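You operate a simulated robot arm through the tools that you are given. There is no shell and no other tool. Be economical: measure what you need, move in short steps, check, and stop when the job is done.

You are at the controls of a simulated robot arm. One attempt, no reset.

TASK
Close the door by the hot plates. Then turn the pump dial to 10 ml. Then open the tubing drawer, take the blue clip and leave it in the inside of the tubing drawer, then shut the drawer. Then turn the grey knob to 2. Then shut the drawer by the hot plates. Then fetch the white-footed cylinder and stand it on top of the orange-footed cylinder. Then open the glass door one, fetch the green-footed cylinder and stand it on the top shelf of the glass cabinet, then shut the one. Then pull the cool cabinet door open. Keep to this order. Set down upright: white-footed cylinder, green-footed cylinder.

The check looks at the end state, three seconds after you hand in, the way a careful person would. Anything else that was tipped, shoved, dropped, spilled or broken makes it a failure.

THE ROBOT
A 6-joint arm with a two-finger parallel gripper on a trunk, on a base that drives. Base frame: it is fixed to the floor where the robot stands at the start and does not move with it; the origin is under the middle of the robot, x ahead of it, y to its left, z up. Readings come in mm, degrees, newtons and seconds.
With the tool pointing down near the work surface it reaches from about 320 to 700 mm from the robot's upright axis, wherever it stands. Its first joint turns from -166.0 to 166.0 degrees. Places, roughly: blue clip (5x4x3 cm) [700, -700, 800]; cool cabinet door [-2600, -3200, 400]; door by the hot plates [600, -100, 300]; drawer by the hot plates [800, -100, 600]; glass door one [-700, -3800, 1300]; green-footed cylinder [250, 750, 1250]; grey knob [600, -1200, 1000]; inside of the tubing drawer [-3200, -1900, 600]; orange-footed cylinder [1000, 0, 750]; pump dial [-3200, -1800, 900]; top shelf of the glass cabinet [-900, -4000, 1500]; tubing drawer [-3200, -1900, 700]; white-footed cylinder [500, 750, 1250]. Payload 4.1 kg.
The TCP is the grasp point between the finger pads, 23 mm short of the fingertips. In the tool frame z runs along the fingers and y along their closing line. The gripper opens to 94 mm. The fingers are 38 mm wide and 10 mm thick; the gripper's body (54 by 96 mm) begins 39 mm behind the TCP.
Orientation is that of the tool frame in the base frame, as a unit quaternion [x, y, z, w]. With the fingers straight down and closing along the base's y, the tool's x points along the base's -x, its y along +y and its z along -z.

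THE INTERFACE
- The arm moves only by the tool move_arm. Its argument "plan" is a list of rows, each a list of 7 numbers: the shift along the base's x, y, z in units of 25 mm (1.0 is 25 mm), then the turn, a rotation vector about the base's x, y, z in units of 8 degrees (1.0 is 8 degrees), then the opening, from 0 (shut) to 1 (fully open). In form: [[x, y, z, rx, ry, rz, jaw], ...]. A call has 1 to 12 rows; each row shifts and turns the commanded pose from where the row before left it. A call with a number of a shift or a turn outside -1 to 1 is refused whole. Each row takes 0.2 s and may step no farther than 50 mm and 8.6 degrees from the row before; otherwise, or with a gripper value out of range, the whole call is refused. A pose out of reach is approached as far as the arm can. The call stops where the force on the tool passes 40 N (or 10 N more than at its start, if that is more) or the arm is blocked; 0.2 s more then pass. The fingers move at their own pace (about 45 mm/s each) and stop on an object; they squeeze with about 26 N. The grip force told is the motor's: it shows also when the fingers shut on nothing. Time passes only in rows, and 0.2 s behind the last, so rows that do not move let the fingers close. It gives the time, the measured TCP pose, the force on the tool (base axes), the opening and the grip force at its end, in the units of the frame above (readings bear some noise), with the torque about the TCP (base axes, N m) and any sound that the robot's microphone picked up, and new pictures: "pictures" is both (left out), scene, wrist or none.
- Cameras (640 x 400 px; columns grow to the right, rows downward): "scene" is now at [25.4, 162.1, 1511.3]; the picture's right is [-0.05, -1.00, 0.00], its down [-0.62, 0.03, -0.78] and it looks along [0.78, -0.04, -0.62] (base axes); focal length 214 px, centre (320, 200). "wrist" rides on the gripper at [86, 16, -75] in the tool frame; the picture's right is [-0.18, 0.98, 0.00], its down [-0.58, -0.11, -0.81] and it looks along [-0.79, -0.15, 0.59] (tool axes); focal length 243 px, centre (320, 200). There is no depth. A picture from a camera that has moved, and an enlarged one, comes with that camera's place and axes in the base frame and with its lens.
- raise_lower(by): slides the trunk up (or, below 0, down) by that many mm; the arm and the scene camera ride with it, the base frame stays. It gives what a move gives, with no picture.
- base_move(legs): drives the robot by 1 to 6 legs, each [ahead, turn to the left] in mm and degrees, along the robot's own axes; the way and the turn of a leg run together, so that a leg with both is an arc; at most 1500 mm and 180 degrees a leg. The arm and the cameras ride along, it lands a little off, and it stops where it bumps. It gives what a move gives, and a new picture of the scene camera.
- head_to(pan, tilt): turns the head with the scene camera to pan (to the left, within 155 degrees either way) and tilt (down, from -29 to 69), counted from straight ahead of the robot. It gives what a move gives, and a new picture of the scene camera.
- enlarge(camera, box): a new picture of the part [left, top, right, bottom] of that camera's present view, enlarged. The clock stands still meanwhile.
- hand_in(): hands the job in; it is judged then, once.

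Go step by step. Nothing tells you exact positions but the pictures and the camera data: compare them with the known pose of the tool, close in by small moves and look again before you grip or let go. The budget is 217 turns and 260 pictures, counting those below and the enlarged ones. Unless the task says otherwise, let go and move clear before handing in.

The tools are called after ">>>" by a JSON object that holds its "fn" and its "kwargs". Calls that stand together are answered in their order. move_arm: Moves the arm, as the interface text tells. Its arguments: {"type":"object","properties":{"plan":{"type":"array","items":{"type":"array","items":{"type":"number"}}},"pictures":{"type":"string","enum":["both","scene","wrist","none"]}},"required":["plan"]} The other tools are called the same way: raise_lower (by) slides the trunk up or down; base_move (legs) drives the base; head_to (pan, tilt) turns the head that bears the scene camera; enlarge (camera, box) takes an enlarged picture of a part of a camera's view; hand_in () hands the job in.

At the start:

```text
clock: 0.0
ee_pos: [292.6, 53.3, 1339.2]
orientation: [0.0, 1.0, -0.001, -0.001]
contact_force: [0.3, 0.1, -0.3]
torque: [0.03, 0.01, 0.0]
grip_width: 94.1
grip_force: 0.1
trunk travel left (down, up): [-468.0, 122.0]
robot x, y, heading: [2.1, 4.8, -0.1]
head pan, tilt: [-3.1, 38.6]
```

scene: 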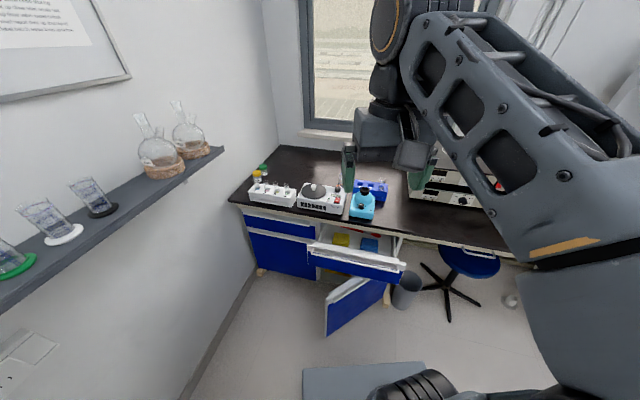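
wrist: 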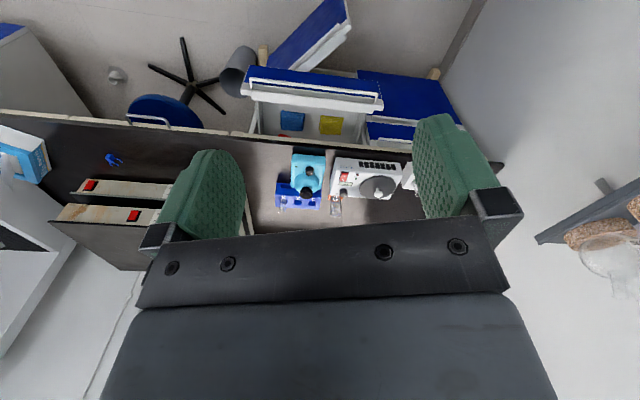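

I see the bench ahead with an open drawer and an open door beneath it, and a shelf on the left with the cylinders. I'll look closer first.

>>> {"fn": "enlarge", "kwargs": {"camera": "scene", "box": [220, 140, 540, 340]}}

>>> {"fn": "enlarge", "kwargs": {"camera": "wrist", "box": [0, 0, 480, 300]}}

```text
2.00 times, centred on (380, 240) of scene
camera zoom: at [25.4, 162.1, 1511.3], right [-0.05, -1.0, 0.0], down [-0.62, 0.03, -0.78], along [0.78, -0.04, -0.62], focal length 429 px, centre (200, 120)
```

zoom: 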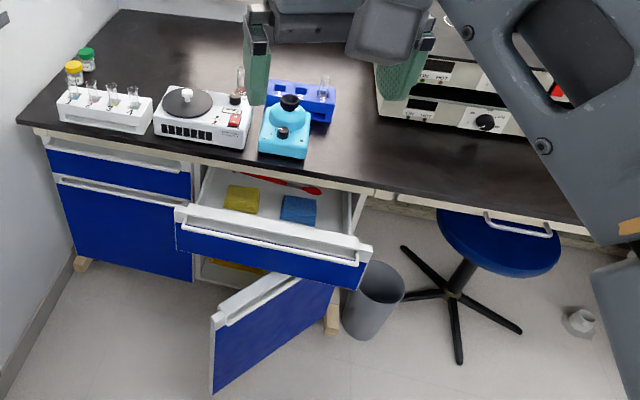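

```text
1.33 times, centred on (240, 150) of wrist
camera zoom: at [205.6, 68.5, 1414.8], right [0.18, 0.98, 0.0], down [0.58, -0.11, 0.81], along [0.79, -0.15, -0.59], focal length 324 px, centre (427, 267)
```

zoom: 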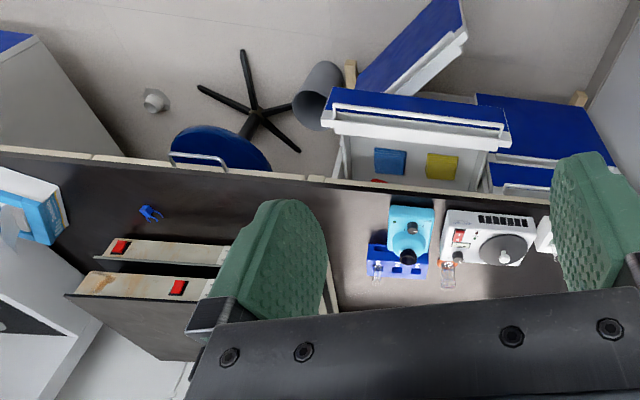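

The bench is turned by about -17° in the base frame; the open door is hinged on its right. I'll turn the robot to face the bench and lower the trunk to push the door at low height.

>>> {"fn": "base_move", "kwargs": {"legs": [[0, -17]]}}

>>> {"fn": "raise_lower", "kwargs": {"by": -460}}

>>> {"fn": "head_to", "kwargs": {"pan": 0, "tilt": 45}}

```text
clock: 1.4
ee_pos: [295.7, -35.3, 1340.0]
orientation: [0.149, 0.989, 0.0, 0.0]
contact_force: [0.5, 0.3, 0.1]
torque: [-0.01, -0.03, 0.0]
grip_width: 93.8
grip_force: 0.0
trunk travel left (down, up): [-468.0, 122.0]
robot x, y, heading: [0.4, -1.4, -17.1]
head pan, tilt: [-3.1, 38.6]
camera scene: at [72.0, 147.2, 1511.3], right [-0.35, -0.94, 0.0], down [-0.59, 0.22, -0.78], along [0.73, -0.27, -0.62], focal length 214 px, centre (320, 200)
```

scene: 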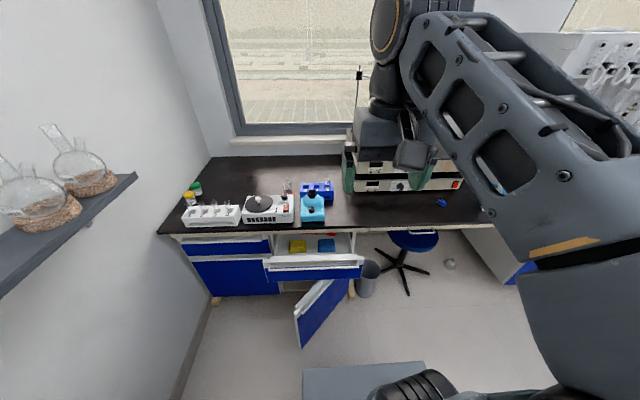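

```text
refused: -460 is not a number from -400 to 400
```

```text
clock: 2.0
ee_pos: [294.6, -36.2, 1341.2]
orientation: [0.15, 0.989, 0.0, 0.0]
contact_force: [1.1, 0.6, -0.1]
torque: [0.05, 0.0, 0.0]
grip_width: 93.9
grip_force: 0.0
trunk travel left (down, up): [-468.0, 122.0]
robot x, y, heading: [-0.0, -3.6, -17.4]
head pan, tilt: [0.0, 45.0]
camera scene: at [69.1, 153.1, 1502.0], right [-0.3, -0.96, 0.0], down [-0.68, 0.21, -0.71], along [0.68, -0.21, -0.71], focal length 214 px, centre (320, 200)
```

scene: 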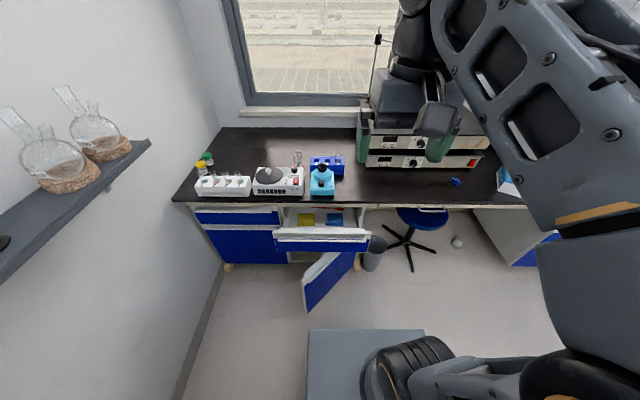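

The bench edge now lies across the view. I lower the trunk and begin tilting the tool forward.

>>> {"fn": "raise_lower", "kwargs": {"by": -400}}

>>> {"fn": "move_arm", "kwargs": {"plan": [[0.4, -0.1, -1, -0.28, -0.9, 0, 0], [0.4, -0.1, -1, -0.28, -0.9, 0, 0], [0.4, -0.1, -1, -0.28, -0.9, 0, 0], [0.4, -0.1, -1, -0.28, -0.9, 0, 0], [0.4, -0.1, -1, -0.28, -0.9, 0, 0], [0.4, -0.1, -1, -0.28, -0.9, 0, 0], [0.4, -0.1, -1, -0.28, -0.9, 0, 0], [0.4, -0.1, -1, -0.28, -0.9, 0, 0]]}}

```text
clock: 5.9
ee_pos: [294.4, -36.9, 940.4]
orientation: [0.149, 0.989, 0.0, 0.0]
contact_force: [0.4, 0.4, 0.6]
torque: [0.0, 0.0, 0.03]
grip_width: 94.2
grip_force: 0.1
trunk travel left (down, up): [-68.0, 522.0]
robot x, y, heading: [-3.5, -1.8, -17.0]
head pan, tilt: [0.0, 45.0]
```

```text
clock: 7.4
ee_pos: [383.4, -53.5, 732.8]
orientation: [0.131, 0.924, -0.075, 0.352]
contact_force: [0.3, -0.6, -1.1]
torque: [0.01, 0.04, -0.01]
grip_width: 0.0
grip_force: 25.9
trunk travel left (down, up): [-68.0, 522.0]
robot x, y, heading: [1.5, 0.3, -16.8]
head pan, tilt: [0.0, 45.0]
stopped in row 7: the arm was blocked; the commanded pose is now the measured one
camera scene: at [74.4, 151.6, 1104.7], right [-0.3, -0.96, 0.0], down [-0.68, 0.21, -0.7], along [0.67, -0.21, -0.71], focal length 214 px, centre (320, 200)
camera wrist: at [279.2, -4.9, 729.6], right [0.42, 0.9, 0.08], down [-0.12, -0.03, 0.99], along [0.9, -0.43, 0.1], focal length 243 px, centre (320, 200)
```

scene: 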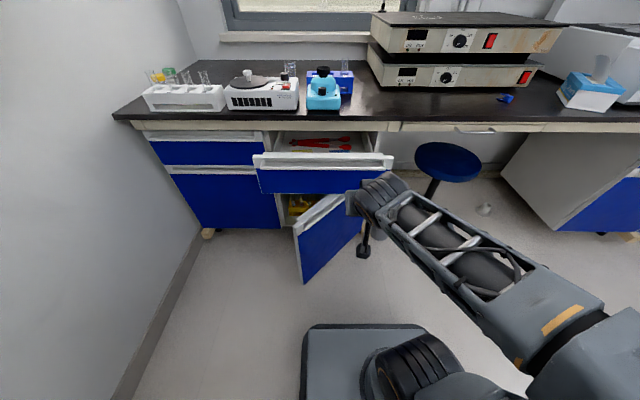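
wrist: 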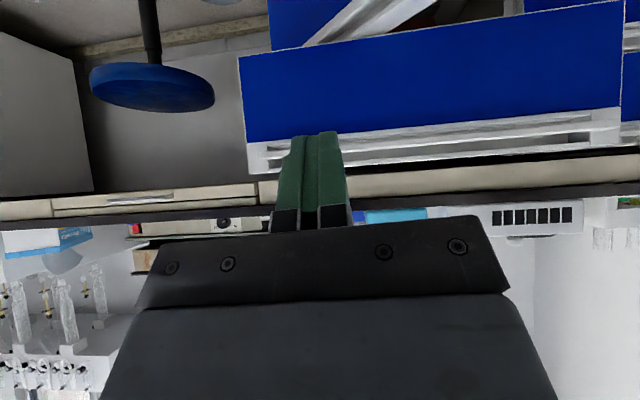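

The bench top is at about z=800, the drawer front about 525 mm ahead, the door's free edge about 440 mm ahead. I lower the trunk fully and bring the tool down and left.

>>> {"fn": "raise_lower", "kwargs": {"by": -60}}

>>> {"fn": "move_arm", "kwargs": {"plan": [[0, 0.5, -1, 0, 0, 0, 0], [0, 0.5, -1, 0, 0, 0, 0], [0, 0.5, -1, 0, 0, 0, 0], [0, 0.5, -1, 0, 0, 0, 0], [0, 0.5, -1, 0, 0, 0, 0], [0, 0.5, -1, 0, 0, 0, 0], [0, 0.5, -1, 0, 0, 0, 0], [0, 0.5, -1, 0, 0, 0, 0]]}}

```text
clock: 8.4
ee_pos: [383.4, -54.2, 669.4]
orientation: [0.131, 0.924, -0.075, 0.351]
contact_force: [0.4, 0.3, -0.1]
torque: [-0.01, 0.01, -0.01]
grip_width: 0.0
grip_force: 26.5
trunk travel left (down, up): [-8.0, 582.0]
robot x, y, heading: [4.0, -0.0, -17.1]
head pan, tilt: [0.0, 45.0]
```

```text
clock: 10.2
ee_pos: [398.2, 52.8, 481.9]
orientation: [0.132, 0.922, -0.077, 0.355]
contact_force: [0.3, 1.0, 0.0]
torque: [0.01, 0.01, -0.01]
grip_width: 0.0
grip_force: 26.0
out of reach, approached as far as the arm can: row 4, 5, 6
trunk travel left (down, up): [-8.0, 582.0]
robot x, y, heading: [3.3, 0.3, -17.4]
head pan, tilt: [0.0, 45.0]
camera scene: at [69.0, 153.0, 1042.0], right [-0.3, -0.96, 0.0], down [-0.68, 0.21, -0.71], along [0.68, -0.21, -0.71], focal length 214 px, centre (320, 200)
camera wrist: at [293.3, 101.2, 476.7], right [0.42, 0.9, 0.08], down [-0.13, -0.02, 0.99], along [0.9, -0.43, 0.11], focal length 243 px, centre (320, 200)
```

scene: 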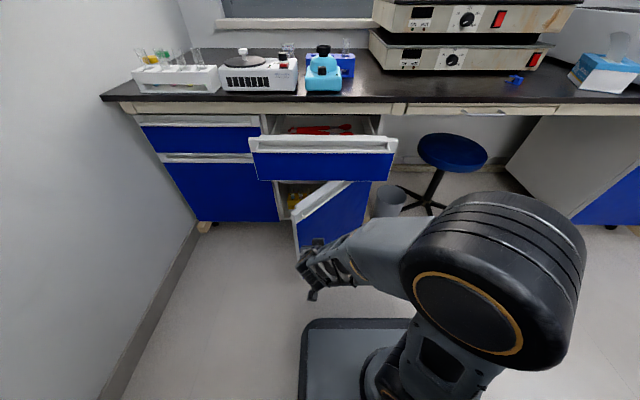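
wrist: 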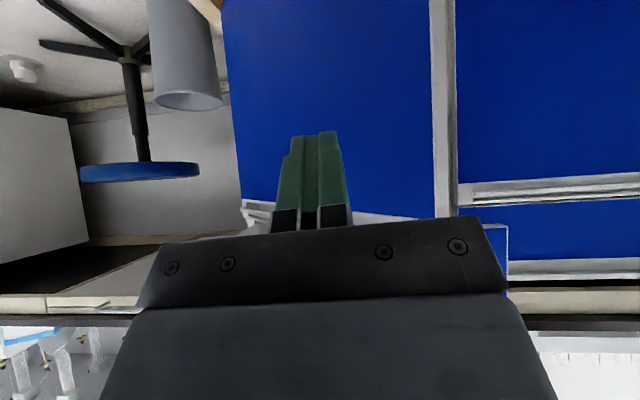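

The closed fingers face the door near its free edge. I move slightly left and lower, then push ahead.

>>> {"fn": "move_arm", "kwargs": {"plan": [[0.3, 0.85, -1, 0, 0, 0, 0], [0.3, 0.85, -1, 0, 0, 0, 0], [0.955, -0.29, 0, 0, 0, 0, 0], [0.955, -0.29, 0, 0, 0, 0, 0], [0.955, -0.29, 0, 0, 0, 0, 0], [0.955, -0.29, 0, 0, 0, 0, 0], [0.955, -0.29, 0, 0, 0, 0, 0], [0.955, -0.29, 0, 0, 0, 0, 0]]}}

```text
clock: 12.0
ee_pos: [555.3, 50.5, 431.3]
orientation: [0.131, 0.922, -0.075, 0.356]
contact_force: [-0.1, -1.3, 0.9]
torque: [-0.01, 0.01, -0.03]
grip_width: 0.0
grip_force: 26.2
trunk travel left (down, up): [-8.0, 582.0]
robot x, y, heading: [-2.4, 0.3, -17.3]
head pan, tilt: [0.0, 45.0]
camera scene: at [69.1, 153.1, 1042.0], right [-0.3, -0.96, 0.0], down [-0.68, 0.21, -0.71], along [0.68, -0.21, -0.71], focal length 214 px, centre (320, 200)
camera wrist: at [449.1, 99.6, 426.1], right [0.42, 0.9, 0.08], down [-0.13, -0.03, 0.99], along [0.9, -0.43, 0.11], focal length 243 px, centre (320, 200)
```

scene: 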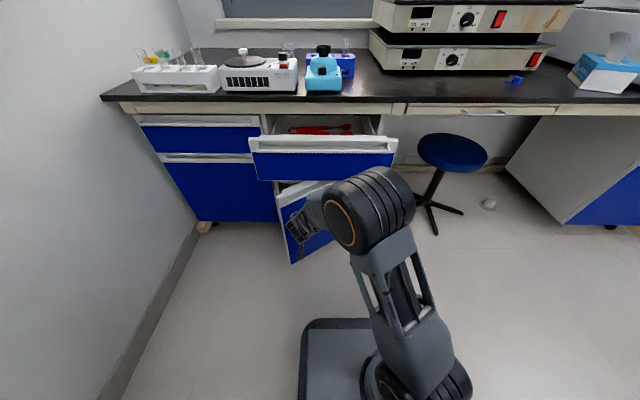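
wrist: 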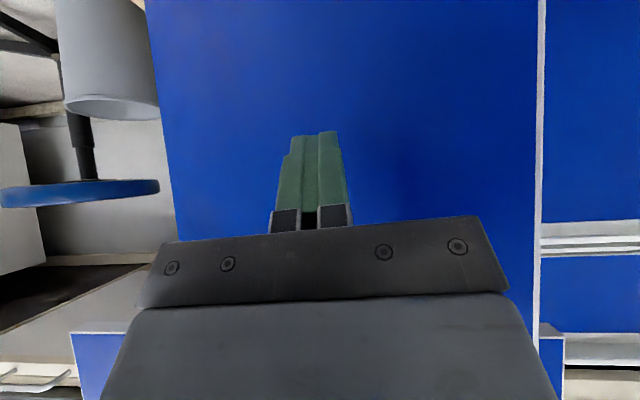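

The door is swinging shut. I keep pushing while lowering and flattening the tool to stay clear of the drawer.

>>> {"fn": "move_arm", "kwargs": {"plan": [[0.955, -0.2, -0.4, -0.15, -0.5, 0, 0], [0.955, -0.2, -0.4, -0.15, -0.5, 0, 0], [0.955, -0.2, -0.4, -0.15, -0.5, 0, 0], [0.955, -0.2, -0.4, -0.15, -0.5, 0, 0]]}}

```text
clock: 13.0
ee_pos: [650.2, 29.4, 390.6]
orientation: [0.125, 0.86, -0.095, 0.486]
contact_force: [0.1, -0.3, 0.9]
torque: [0.01, 0.02, 0.0]
grip_width: 0.0
grip_force: 26.0
trunk travel left (down, up): [-8.0, 582.0]
robot x, y, heading: [1.6, -1.5, -17.4]
head pan, tilt: [0.0, 45.0]
camera scene: at [69.0, 153.1, 1042.0], right [-0.3, -0.96, 0.0], down [-0.68, 0.21, -0.71], along [0.68, -0.21, -0.71], focal length 214 px, centre (320, 200)
camera wrist: at [551.1, 76.8, 353.1], right [0.39, 0.91, 0.12], down [-0.4, 0.05, 0.91], along [0.83, -0.41, 0.39], focal length 243 px, centre (320, 200)
```

scene: 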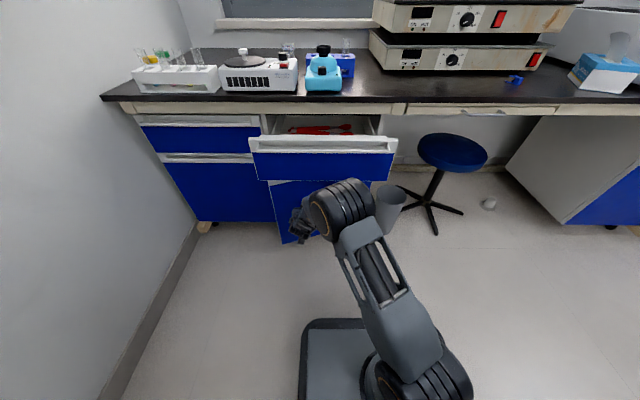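
wrist: 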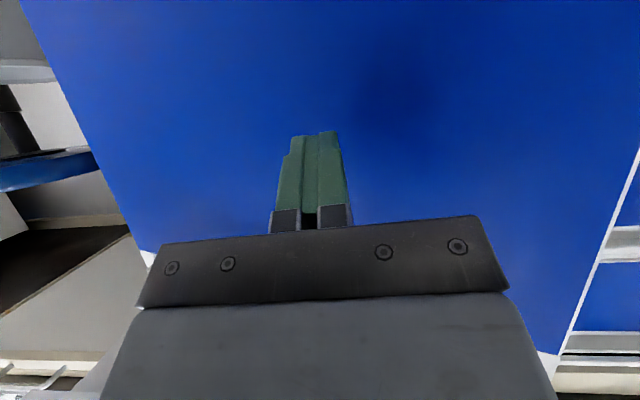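

>>> {"fn": "move_arm", "kwargs": {"plan": [[0.955, -0.25, -0.2, -0.1, -0.4, 0, 0], [0.955, -0.25, -0.2, -0.1, -0.4, 0, 0], [0.955, -0.25, 0, 0, 0, 0, 0], [0.955, -0.29, 0, 0, 0, 0, 0], [0.955, -0.29, 0, 0, 0, 0, 0]]}}

```text
clock: 14.3
ee_pos: [767.3, -1.0, 378.3]
orientation: [0.124, 0.83, -0.1, 0.534]
contact_force: [-7.1, 1.6, 3.2]
torque: [0.01, -0.09, 0.01]
grip_width: 0.0
grip_force: 25.9
trunk travel left (down, up): [-8.0, 582.0]
robot x, y, heading: [0.3, -2.4, -17.2]
head pan, tilt: [0.0, 45.0]
stopped in row 5: the force on the tool passed its limit at 50 N (the readings are from after the stop); the commanded pose is now the measured one
camera scene: at [68.5, 153.2, 1042.1], right [-0.29, -0.96, 0.0], down [-0.68, 0.21, -0.71], along [0.68, -0.21, -0.71], focal length 214 px, centre (320, 200)
camera wrist: at [673.0, 46.2, 330.7], right [0.38, 0.91, 0.14], down [-0.5, 0.08, 0.86], along [0.78, -0.4, 0.48], focal length 243 px, centre (320, 200)
```

scene: 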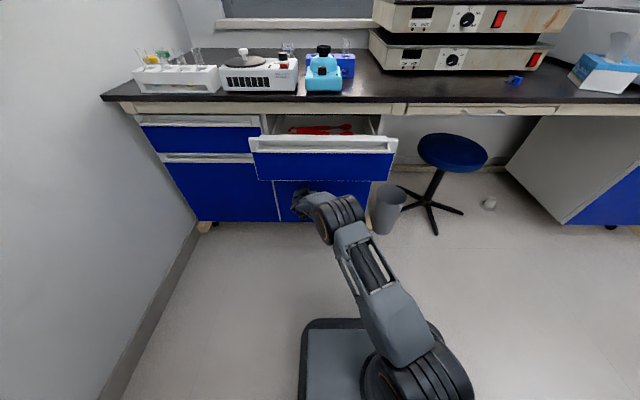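
wrist: 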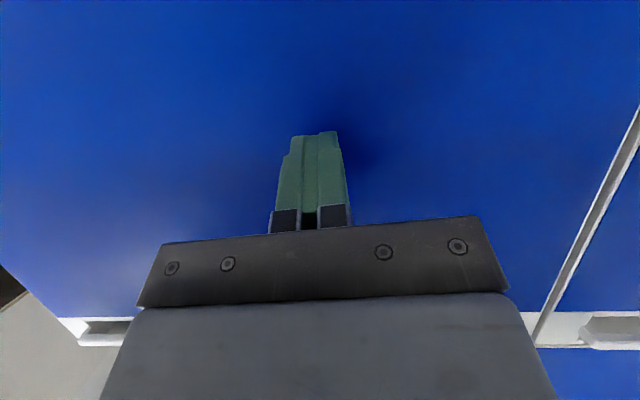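

The door met its stop with 50 N and looks flush. I back out along the same way and check.

>>> {"fn": "move_arm", "kwargs": {"plan": [[-0.955, 0.29, -0.1, 0, 0, 0, 0], [-0.955, 0.29, 0, 0, 0, 0, 0], [-0.955, 0.29, 0, 0, 0, 0, 0], [-0.955, 0.29, 0, 0, 0, 0, 0], [-0.955, 0.29, 0, 0, 0, 0, 0], [-0.955, 0.29, 0, 0, 0, 0, 0], [-0.955, 0.29, 0, 0, 0, 0, 0], [-0.955, 0.29, 0, 0, 0, 0, 0], [-0.955, 0.29, 0, 0, 0, 0, 0], [-0.955, 0.29, 0, 0, 0, 0, 0], [-0.955, 0.29, 0, 0, 0, 0, 0], [-0.955, 0.29, 0, 0, 0, 0, 0]]}}

```text
clock: 16.9
ee_pos: [480.6, 87.1, 375.8]
orientation: [0.124, 0.831, -0.1, 0.534]
contact_force: [0.1, 0.2, 0.1]
torque: [-0.01, 0.01, 0.0]
grip_width: 0.0
grip_force: 26.1
trunk travel left (down, up): [-8.0, 582.0]
robot x, y, heading: [-0.9, 2.6, -17.3]
head pan, tilt: [0.0, 45.0]
camera scene: at [69.1, 153.1, 1042.0], right [-0.29, -0.96, 0.0], down [-0.68, 0.21, -0.71], along [0.68, -0.21, -0.71], focal length 214 px, centre (320, 200)
camera wrist: at [386.4, 132.2, 327.2], right [0.38, 0.91, 0.13], down [-0.5, 0.08, 0.86], along [0.78, -0.4, 0.48], focal length 243 px, centre (320, 200)
```

scene: 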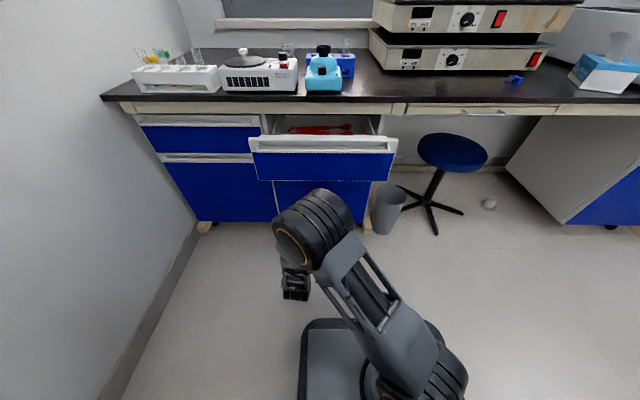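
wrist: 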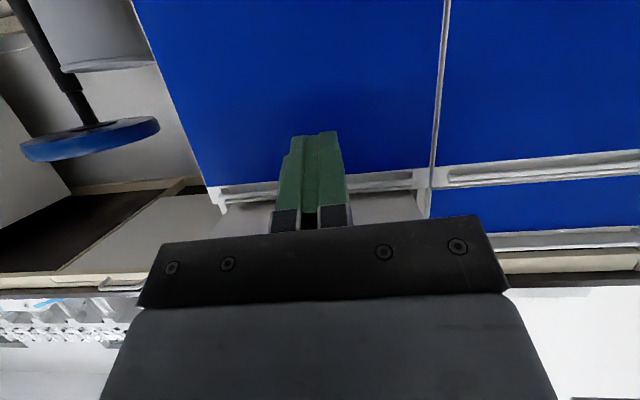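

The door is closed. Next I raise the arm to a compact pose and look towards the pump.

>>> {"fn": "move_arm", "kwargs": {"plan": [[-0.3, -0.4, 1, 0.267, 0.86, 0, 0], [-0.3, -0.4, 1, 0.267, 0.86, 0, 0], [-0.3, -0.4, 1, 0.267, 0.86, 0, 0], [-0.3, -0.4, 1, 0.267, 0.86, 0, 0], [-0.3, -0.4, 1, 0.267, 0.86, 0, 0], [-0.3, -0.4, 1, 0.267, 0.86, 0, 0], [-0.3, -0.4, 1, 0.267, 0.86, 0, 0], [-0.3, -0.4, 1, 0.267, 0.86, 0, 0], [-0.3, -0.4, 1, 0.267, 0.86, 0, 0]], "pictures": "none"}}

>>> {"fn": "raise_lower", "kwargs": {"by": 400}}

>>> {"fn": "head_to", "kwargs": {"pan": -140, "tilt": 25}}

```text
clock: 18.9
ee_pos: [414.6, -5.6, 600.2]
orientation: [0.139, 0.99, -0.015, 0.005]
contact_force: [-0.5, 0.7, -0.1]
torque: [0.0, -0.01, 0.0]
grip_width: 0.0
grip_force: 25.8
trunk travel left (down, up): [-8.0, 582.0]
robot x, y, heading: [0.2, 0.5, -17.2]
head pan, tilt: [0.0, 45.0]
```

```text
clock: 22.7
ee_pos: [414.0, -5.4, 999.7]
orientation: [0.14, 0.99, -0.016, 0.005]
contact_force: [-0.7, -0.6, -0.1]
torque: [-0.03, -0.01, 0.01]
grip_width: 0.0
grip_force: 26.0
trunk travel left (down, up): [-408.0, 182.0]
robot x, y, heading: [-0.1, -0.1, -17.0]
head pan, tilt: [0.0, 45.0]
```

```text
clock: 24.9
ee_pos: [414.2, -6.4, 999.6]
orientation: [0.138, 0.99, -0.016, 0.005]
contact_force: [-0.6, -0.6, 0.1]
torque: [-0.04, 0.01, -0.02]
grip_width: 0.0
grip_force: 26.4
trunk travel left (down, up): [-408.0, 182.0]
robot x, y, heading: [-1.0, -2.8, -17.2]
head pan, tilt: [-140.0, 25.0]
camera scene: at [-93.6, 141.3, 1472.6], right [-0.39, 0.92, 0.0], down [0.39, 0.16, -0.91], along [-0.83, -0.35, -0.42], focal length 214 px, centre (320, 200)
```

scene: 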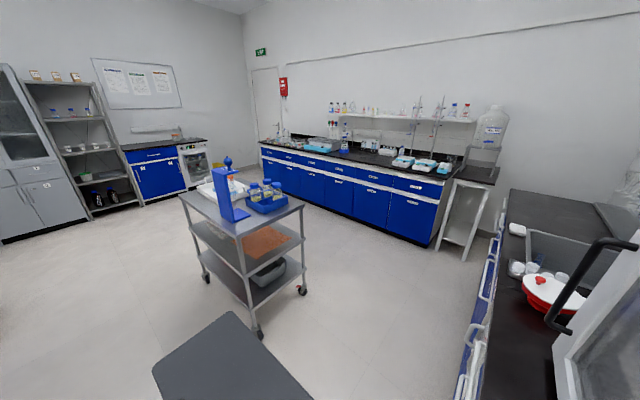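

I see the back bench with the pump at its far left, and a cart in between. Enlarging the area.

>>> {"fn": "enlarge", "kwargs": {"camera": "scene", "box": [240, 90, 480, 240]}}

>>> {"fn": "enlarge", "kwargs": {"camera": "scene", "box": [0, 40, 320, 240]}}

>>> {"fn": "head_to", "kwargs": {"pan": -95, "tilt": 30}}

```text
2.67 times, centred on (360, 165) of scene
camera zoom: at [-93.6, 141.3, 1472.6], right [-0.39, 0.92, 0.0], down [0.39, 0.16, -0.91], along [-0.83, -0.35, -0.42], focal length 572 px, centre (213, 293)
```

zoom: 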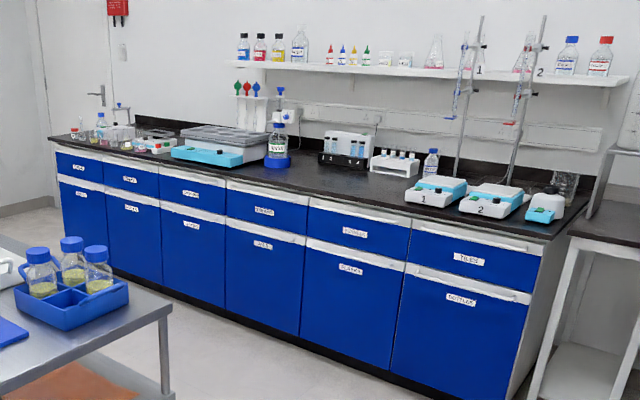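

```text
2.00 times, centred on (160, 140) of scene
camera zoom: at [-93.6, 141.3, 1472.6], right [-0.39, 0.92, 0.0], down [0.39, 0.16, -0.91], along [-0.83, -0.35, -0.42], focal length 429 px, centre (640, 320)
```

zoom: 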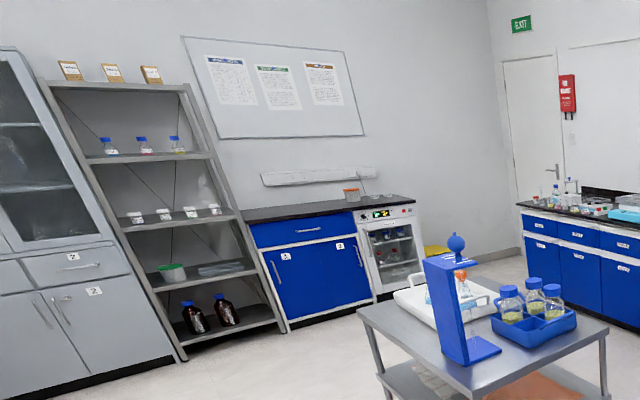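

```text
clock: 26.1
ee_pos: [414.2, -6.0, 1000.6]
orientation: [0.139, 0.99, -0.016, 0.006]
contact_force: [0.2, -0.8, 0.8]
torque: [-0.03, -0.03, -0.02]
grip_width: 0.1
grip_force: 25.9
trunk travel left (down, up): [-408.0, 182.0]
robot x, y, heading: [-0.5, 4.0, -17.5]
head pan, tilt: [-95.0, 30.0]
camera scene: at [-42.8, 93.4, 1464.6], right [-0.93, 0.38, 0.0], down [0.19, 0.46, -0.87], along [-0.33, -0.8, -0.5], focal length 214 px, centre (320, 200)
```

scene: 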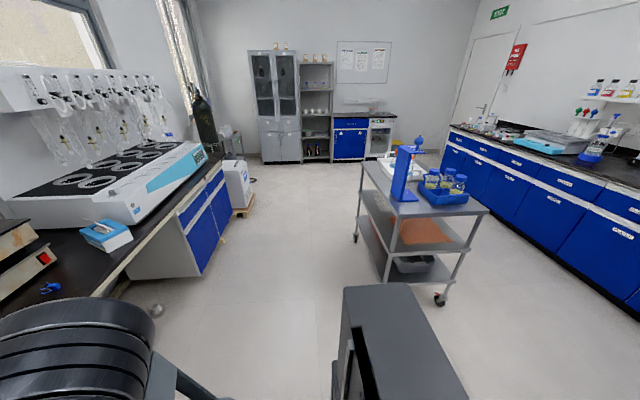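

The cart stands between; I plan a route around it: right 90°, 320 mm ahead, right 90°, then along towards the back bench. Starting with the first legs.

>>> {"fn": "base_move", "kwargs": {"legs": [[0, -91], [320, 0], [0, -90]]}}

>>> {"fn": "head_to", "kwargs": {"pan": 0, "tilt": 30}}

```text
clock: 35.9
ee_pos: [-510.8, -281.3, 999.6]
orientation: [0.988, -0.157, -0.004, -0.015]
contact_force: [0.1, -0.6, -0.7]
torque: [0.04, -0.03, 0.01]
grip_width: 0.2
grip_force: 26.0
trunk travel left (down, up): [-408.0, 182.0]
robot x, y, heading: [-96.9, -303.0, 160.8]
head pan, tilt: [-95.0, 30.0]
camera scene: at [-59.3, -395.9, 1464.6], right [0.91, -0.41, 0.0], down [-0.21, -0.46, -0.87], along [0.36, 0.79, -0.5], focal length 214 px, centre (320, 200)
```

scene: 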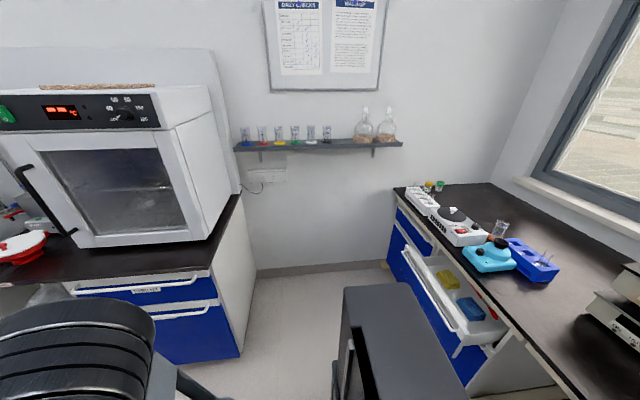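

```text
clock: 37.6
ee_pos: [-510.5, -281.2, 1000.7]
orientation: [0.987, -0.157, -0.006, -0.016]
contact_force: [0.6, -1.0, 0.2]
torque: [0.03, 0.02, 0.0]
grip_width: 0.0
grip_force: 26.6
trunk travel left (down, up): [-408.0, 182.0]
robot x, y, heading: [-97.1, -301.4, 160.7]
head pan, tilt: [0.0, 30.0]
camera scene: at [-181.8, -448.6, 1464.6], right [0.33, 0.94, 0.0], down [0.47, -0.16, -0.87], along [-0.82, 0.29, -0.5], focal length 214 px, centre (320, 200)
```

scene: 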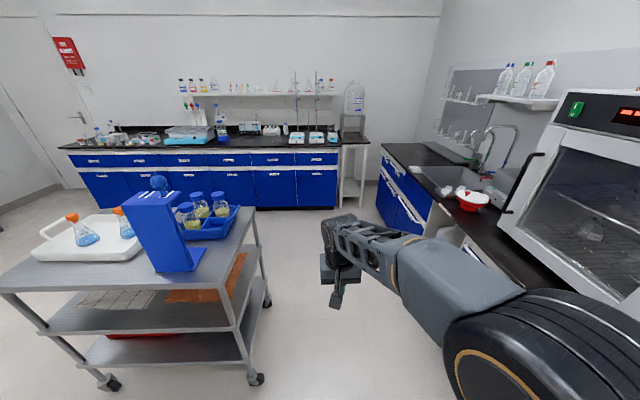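

The corridor is clear ahead. I drive along it, turn left, and follow the back bench.

>>> {"fn": "base_move", "kwargs": {"legs": [[1500, 0], [0, 90], [1300, 0]]}}

```text
clock: 55.2
ee_pos: [-1928.6, -1436.4, 999.7]
orientation: [0.797, 0.604, -0.015, -0.007]
contact_force: [0.0, -0.2, -0.7]
torque: [0.0, 0.02, -0.03]
grip_width: 0.0
grip_force: 26.1
trunk travel left (down, up): [-408.0, 182.0]
robot x, y, heading: [-1925.0, -1023.4, -106.9]
head pan, tilt: [0.0, 30.0]
camera scene: at [-1774.2, -1100.2, 1464.6], right [-0.96, 0.29, 0.0], down [0.15, 0.48, -0.87], along [-0.25, -0.83, -0.5], focal length 214 px, centre (320, 200)
```

scene: 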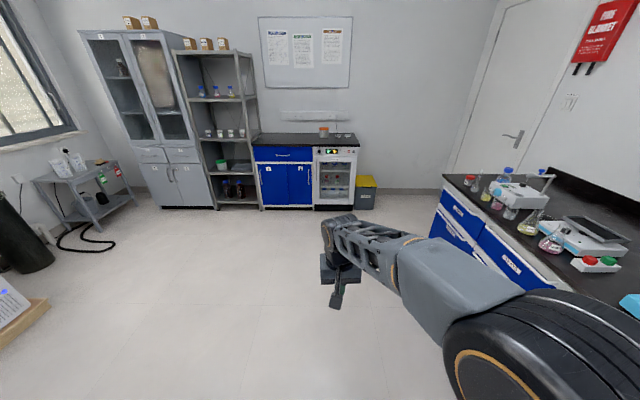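

I drive on along the bench and turn to face it.

>>> {"fn": "base_move", "kwargs": {"legs": [[900, -1.8], [0, -90]]}}

```text
clock: 63.7
ee_pos: [-2607.2, -1857.2, 999.8]
orientation: [0.989, -0.149, -0.006, -0.016]
contact_force: [-0.5, 0.2, -0.5]
torque: [0.0, 0.0, -0.04]
grip_width: 0.0
grip_force: 26.6
trunk travel left (down, up): [-408.0, 182.0]
robot x, y, heading: [-2196.5, -1867.3, 162.0]
head pan, tilt: [0.0, 30.0]
camera scene: at [-2275.4, -2018.8, 1464.6], right [0.31, 0.95, 0.0], down [0.47, -0.16, -0.87], along [-0.82, 0.27, -0.5], focal length 214 px, centre (320, 200)
```

scene: 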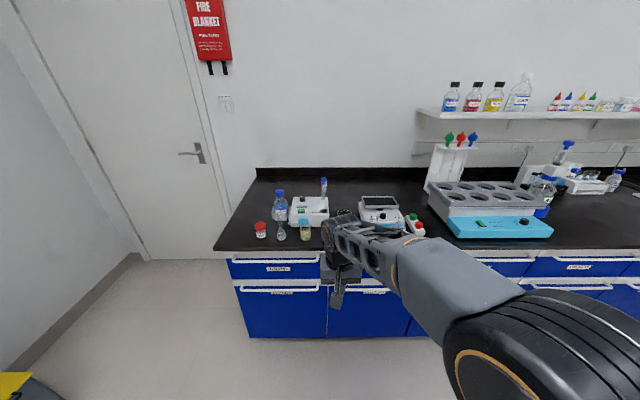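

>>> {"fn": "enlarge", "kwargs": {"camera": "scene", "box": [220, 160, 460, 310]}}

>>> {"fn": "enlarge", "kwargs": {"camera": "wrist", "box": [0, 0, 640, 240]}}

```text
2.67 times, centred on (340, 235) of scene
camera zoom: at [-2275.4, -2018.8, 1464.6], right [0.31, 0.95, 0.0], down [0.47, -0.16, -0.87], along [-0.82, 0.27, -0.5], focal length 572 px, centre (267, 107)
```

zoom: 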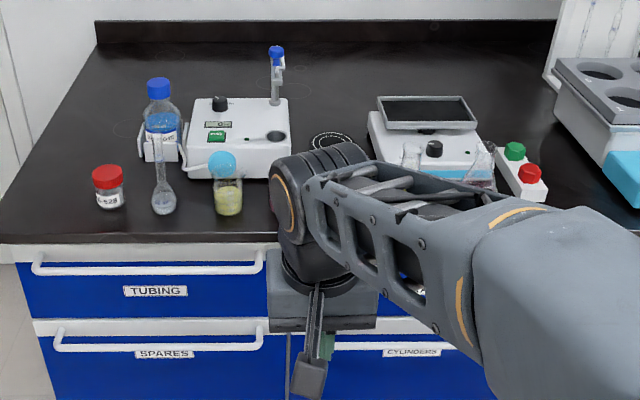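

```text
1.00 times, centred on (320, 120) of wrist (not enlarged: the box is as wide or as high as the picture)
camera zoom: at [-2530.1, -1900.0, 1072.4], right [-0.47, -0.88, -0.03], down [-0.52, 0.25, 0.82], along [-0.72, 0.39, -0.57], focal length 243 px, centre (320, 280)
```

zoom: 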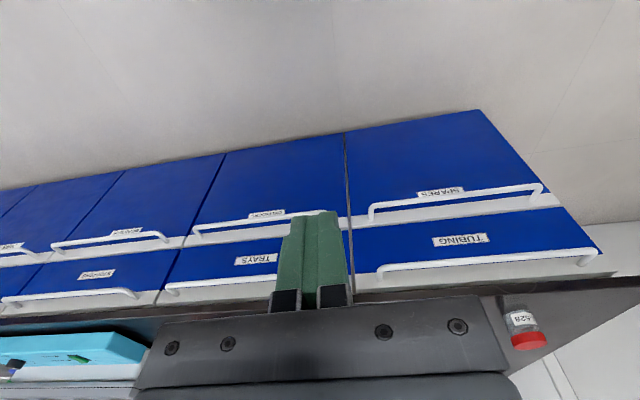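

The pump with its black dial is the white box at the left; the TUBING drawer is beneath it. Looking closer.

>>> {"fn": "enlarge", "kwargs": {"camera": "scene", "box": [285, 175, 349, 215]}}

```text
10.00 times, centred on (317, 195) of scene
camera zoom: at [-2275.4, -2018.8, 1464.6], right [0.31, 0.95, 0.0], down [0.47, -0.16, -0.87], along [-0.82, 0.27, -0.5], focal length 2145 px, centre (350, 250)
```

zoom: 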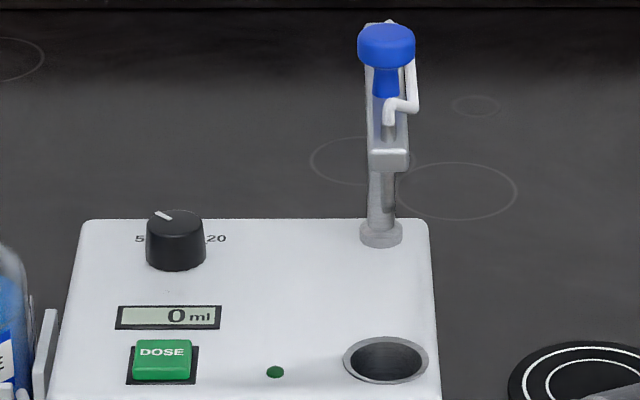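

The dial is vertical-axis with a scale around it (5 left, 20 right). Before driving closer I check the base's front extent.

>>> {"fn": "head_to", "kwargs": {"pan": 0, "tilt": 69}}

```text
clock: 64.7
ee_pos: [-2607.2, -1856.4, 999.4]
orientation: [0.989, -0.148, -0.006, -0.016]
contact_force: [0.3, 0.2, 0.0]
torque: [-0.03, 0.0, 0.03]
grip_width: 0.0
grip_force: 25.8
trunk travel left (down, up): [-408.0, 182.0]
robot x, y, heading: [-2194.6, -1870.0, 161.9]
head pan, tilt: [0.0, 68.8]
camera scene: at [-2242.7, -2029.6, 1413.2], right [0.31, 0.95, 0.0], down [0.88, -0.29, -0.36], along [-0.34, 0.11, -0.93], focal length 214 px, centre (320, 200)
```

scene: 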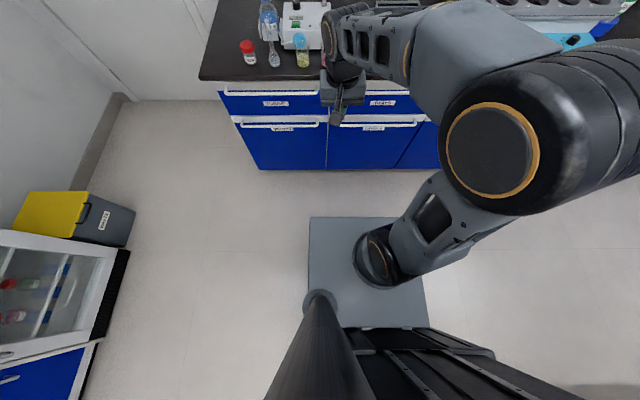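

The base front reaches about 300 mm ahead of its axis, so there is room. I raise the trunk for clearance and shift the robot left and closer.

>>> {"fn": "raise_lower", "kwargs": {"by": 180}}

>>> {"fn": "base_move", "kwargs": {"legs": [[0, 45], [283, 0], [0, -45], [165, 0]]}}

>>> {"fn": "head_to", "kwargs": {"pan": 0, "tilt": 50}}

```text
clock: 66.7
ee_pos: [-2607.3, -1856.4, 1179.3]
orientation: [0.989, -0.148, -0.004, -0.016]
contact_force: [-0.4, -0.3, 0.0]
torque: [0.0, -0.04, 0.04]
grip_width: 0.0
grip_force: 26.5
trunk travel left (down, up): [-588.0, 2.0]
robot x, y, heading: [-2191.4, -1871.4, 161.8]
head pan, tilt: [0.0, 68.8]
```

```text
clock: 73.9
ee_pos: [-3017.0, -1934.4, 1179.6]
orientation: [0.989, -0.148, -0.004, -0.016]
contact_force: [0.3, 0.5, 0.2]
torque: [0.0, -0.01, 0.0]
grip_width: 0.0
grip_force: 25.9
trunk travel left (down, up): [-588.0, 2.0]
robot x, y, heading: [-2601.9, -1946.5, 161.6]
head pan, tilt: [0.0, 68.8]
camera scene: at [-2651.1, -2106.0, 1593.1], right [0.31, 0.95, 0.0], down [0.89, -0.29, -0.36], along [-0.34, 0.11, -0.93], focal length 214 px, centre (320, 200)
```

scene: 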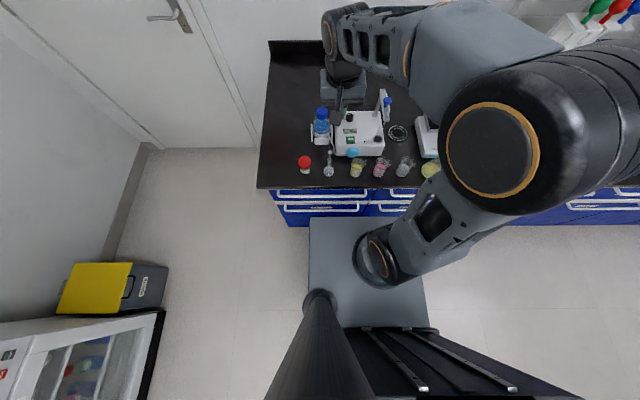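

```text
clock: 74.7
ee_pos: [-3015.6, -1932.6, 1178.7]
orientation: [0.989, -0.149, -0.005, -0.016]
contact_force: [0.6, 0.3, 0.2]
torque: [-0.01, -0.01, 0.03]
grip_width: 0.1
grip_force: 26.1
trunk travel left (down, up): [-588.0, 2.0]
robot x, y, heading: [-2602.5, -1945.1, 161.6]
head pan, tilt: [0.0, 50.0]
camera scene: at [-2670.0, -2099.8, 1615.0], right [0.31, 0.95, 0.0], down [0.73, -0.24, -0.64], along [-0.61, 0.2, -0.77], focal length 214 px, centre (320, 200)
```

scene: 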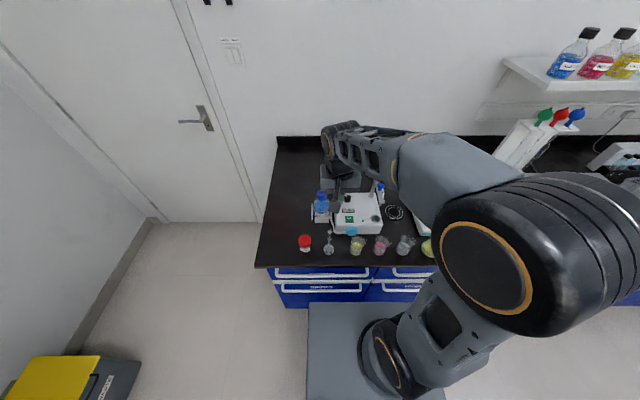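

>>> {"fn": "enlarge", "kwargs": {"camera": "scene", "box": [300, 175, 396, 235]}}

>>> {"fn": "move_arm", "kwargs": {"plan": [[0, 0, 0, 0, 0, 0, 1]], "pictures": "wrist"}}

```text
6.67 times, centred on (348, 205) of scene
camera zoom: at [-2670.0, -2099.8, 1615.0], right [0.31, 0.95, 0.0], down [0.73, -0.24, -0.64], along [-0.61, 0.2, -0.77], focal length 1430 px, centre (133, 167)
```

zoom: 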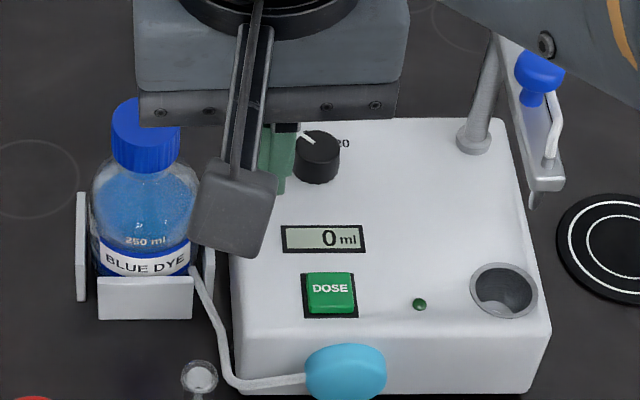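

```text
clock: 75.1
ee_pos: [-3015.8, -1933.1, 1179.5]
orientation: [0.989, -0.148, -0.006, -0.016]
contact_force: [-0.4, 0.3, 0.0]
torque: [0.03, 0.04, -0.03]
grip_width: 32.5
grip_force: 0.0
trunk travel left (down, up): [-588.0, 2.0]
robot x, y, heading: [-2598.6, -1950.1, 161.8]
head pan, tilt: [0.0, 50.0]
camera wrist: at [-2937.6, -1977.0, 1252.3], right [-0.46, -0.89, -0.03], down [-0.52, 0.25, 0.82], along [-0.72, 0.39, -0.57], focal length 243 px, centre (320, 200)
```

wrist: 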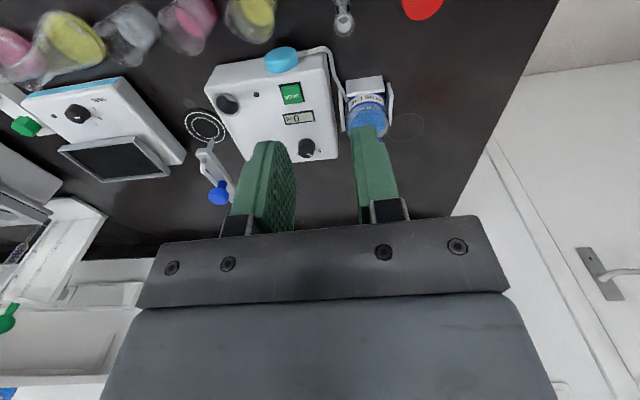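

The dial is at about (-3187, -1810, 930). I check its scale through the wrist camera, which looks from the other side.

>>> {"fn": "enlarge", "kwargs": {"camera": "wrist", "box": [274, 120, 338, 160]}}

```text
10.00 times, centred on (306, 140) of wrist
camera zoom: at [-2937.6, -1977.0, 1252.3], right [-0.46, -0.89, -0.03], down [-0.52, 0.25, 0.82], along [-0.72, 0.39, -0.57], focal length 2426 px, centre (460, 800)
```

zoom: 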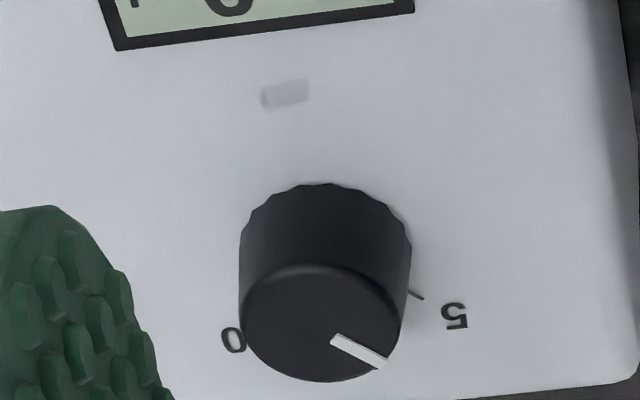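

The pointer stands at 5; I want to see where the 10 is, so I tilt the wrist camera to look down from above.

>>> {"fn": "move_arm", "kwargs": {"plan": [[-0.9, 0.3, 0, -0.3, -0.9, 0, 1], [-0.9, 0.3, 0, -0.3, -0.9, 0, 1], [-0.9, 0.3, 0, -0.3, -0.9, 0, 1], [-0.9, 0.3, 0, -0.3, -0.9, 0, 1], [-0.9, 0.3, 0, -0.3, -0.9, 0, 1]], "pictures": "wrist"}}

```text
clock: 76.3
ee_pos: [-3128.4, -1897.0, 1176.5]
orientation: [0.938, -0.136, 0.318, 0.041]
contact_force: [-0.5, -0.1, -0.6]
torque: [-0.01, -0.04, -0.04]
grip_width: 94.3
grip_force: 0.1
trunk travel left (down, up): [-588.0, 2.0]
robot x, y, heading: [-2601.3, -1944.1, 161.8]
head pan, tilt: [0.0, 50.0]
camera wrist: at [-3111.8, -1920.4, 1289.8], right [-0.42, -0.9, -0.12], down [-0.88, 0.37, 0.29], along [-0.22, 0.23, -0.95], focal length 243 px, centre (320, 200)
```

wrist: 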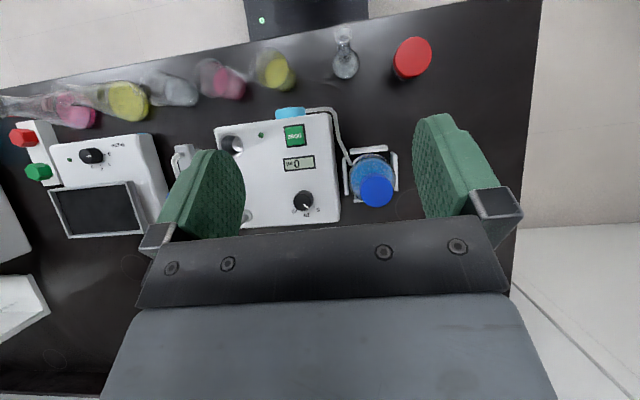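

>>> {"fn": "enlarge", "kwargs": {"camera": "wrist", "box": [271, 182, 335, 222]}}

```text
10.00 times, centred on (303, 202) of wrist
camera zoom: at [-3111.8, -1920.4, 1289.8], right [-0.42, -0.9, -0.12], down [-0.88, 0.37, 0.29], along [-0.22, 0.23, -0.95], focal length 2426 px, centre (490, 180)
```

zoom: 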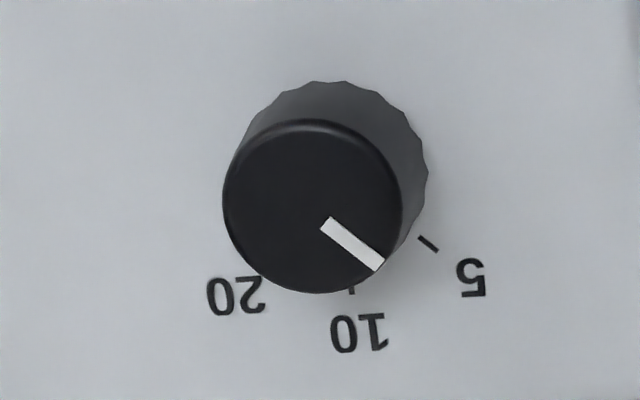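

The ticks 5, 10, 20 are 45° apart, so I must turn the dial 45° clockwise as seen from above. I'll bring the tool upright over the dial, turned 40° the other way, to keep the camera away from the blue-dye bottle.

>>> {"fn": "move_arm", "kwargs": {"plan": [[-0.39, 0.58, 0, 0.3, 0.9, 0, 0.55], [-0.39, 0.58, 0, 0.3, 0.9, 0, 0.55], [-0.39, 0.58, 0, 0.3, 0.9, 0, 0.55], [-0.39, 0.58, 0, 0.3, 0.9, 0, 0.55], [-0.39, 0.58, 0, 0.3, 0.9, 0, 0.55], [-0.39, 0.58, -0.5, 0, 0, 0, 0.55], [0, 0, -0.5, 0, 0, 1, 0.55], [0, 0, -0.5, 0, 0, 1, 0.55], [0, 0, -0.5, 0, 0, 1, 0.55], [0, 0, -0.5, 0, 0, 1, 0.55], [0, 0, -0.5, 0, 0, 1, 0.55]]}}

```text
clock: 78.7
ee_pos: [-3185.6, -1809.4, 1104.6]
orientation: [0.98, 0.2, -0.011, -0.014]
contact_force: [-0.4, 0.1, 0.1]
torque: [0.01, 0.02, -0.01]
grip_width: 51.7
grip_force: 0.1
trunk travel left (down, up): [-588.0, 2.0]
robot x, y, heading: [-2599.7, -1945.4, 161.8]
head pan, tilt: [0.0, 50.0]
camera scene: at [-2670.2, -2099.7, 1615.1], right [0.31, 0.95, 0.0], down [0.73, -0.24, -0.64], along [-0.61, 0.2, -0.77], focal length 214 px, centre (320, 200)
camera wrist: at [-3099.7, -1791.6, 1177.0], right [0.22, -0.98, -0.03], down [-0.56, -0.15, 0.82], along [-0.8, -0.16, -0.57], focal length 243 px, centre (320, 200)
```

scene: 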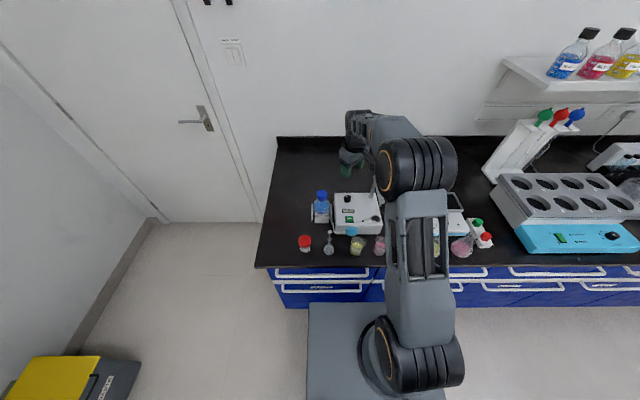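
wrist: 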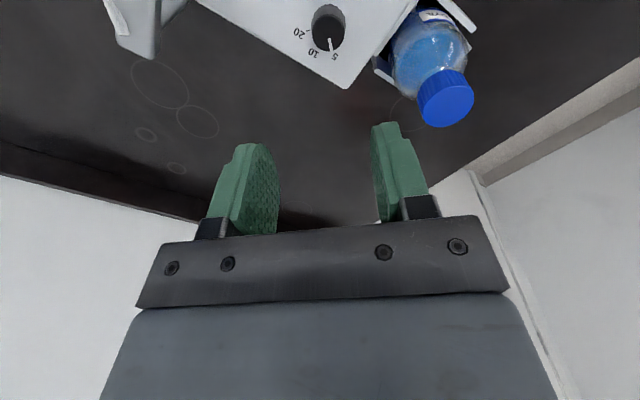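

>>> {"fn": "enlarge", "kwargs": {"camera": "wrist", "box": [280, 0, 376, 60]}}

```text
6.67 times, centred on (328, 30) of wrist
camera zoom: at [-3099.7, -1791.6, 1177.0], right [0.22, -0.98, -0.03], down [-0.56, -0.15, 0.82], along [-0.8, -0.16, -0.57], focal length 1618 px, centre (267, 1333)
```

zoom: 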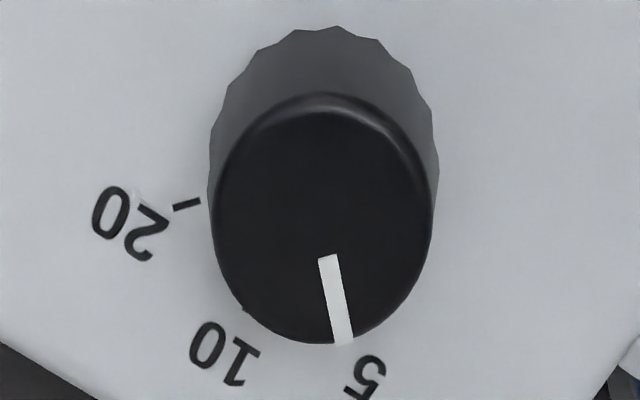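

The dial top is at z≈935 and the pump's face at ≈915. I descend to just around the dial.

>>> {"fn": "move_arm", "kwargs": {"plan": [[-0.02, 0.01, -1, 0, 0, 0, 0.5], [-0.02, 0.01, -1, 0, 0, 0, 0.5], [-0.02, 0.01, -1, 0, 0, 0, 0.5], [0, 0, -1, 0, 0, 0, 0.5], [0, 0, -1, 0, 0, 0, 0.5], [0, 0, -1, 0, 0, 0, 0.5], [0, 0, -0.2, 0, 0, 0, 0.5]]}}

```text
clock: 80.3
ee_pos: [-3188.3, -1808.2, 950.2]
orientation: [0.98, 0.199, -0.011, -0.013]
contact_force: [0.3, 0.0, -0.3]
torque: [-0.02, 0.0, 0.01]
grip_width: 47.2
grip_force: 0.1
trunk travel left (down, up): [-588.0, 2.0]
robot x, y, heading: [-2601.1, -1948.0, 161.8]
head pan, tilt: [0.0, 50.0]
camera scene: at [-2670.2, -2099.7, 1615.1], right [0.31, 0.95, 0.0], down [0.73, -0.24, -0.64], along [-0.61, 0.2, -0.77], focal length 214 px, centre (320, 200)
camera wrist: at [-3101.3, -1791.5, 1022.4], right [0.21, -0.98, -0.03], down [-0.56, -0.14, 0.82], along [-0.8, -0.16, -0.57], focal length 243 px, centre (320, 200)
```

scene: 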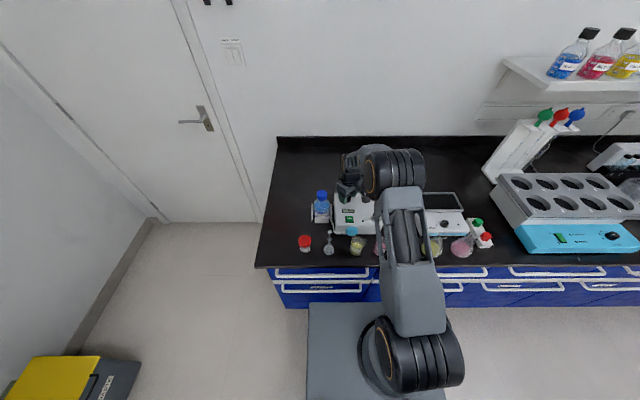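
wrist: 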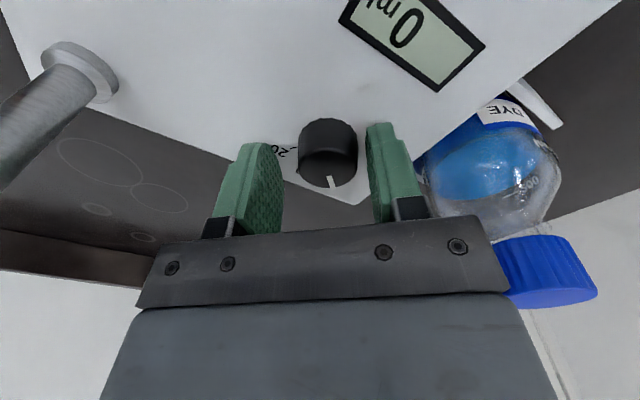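

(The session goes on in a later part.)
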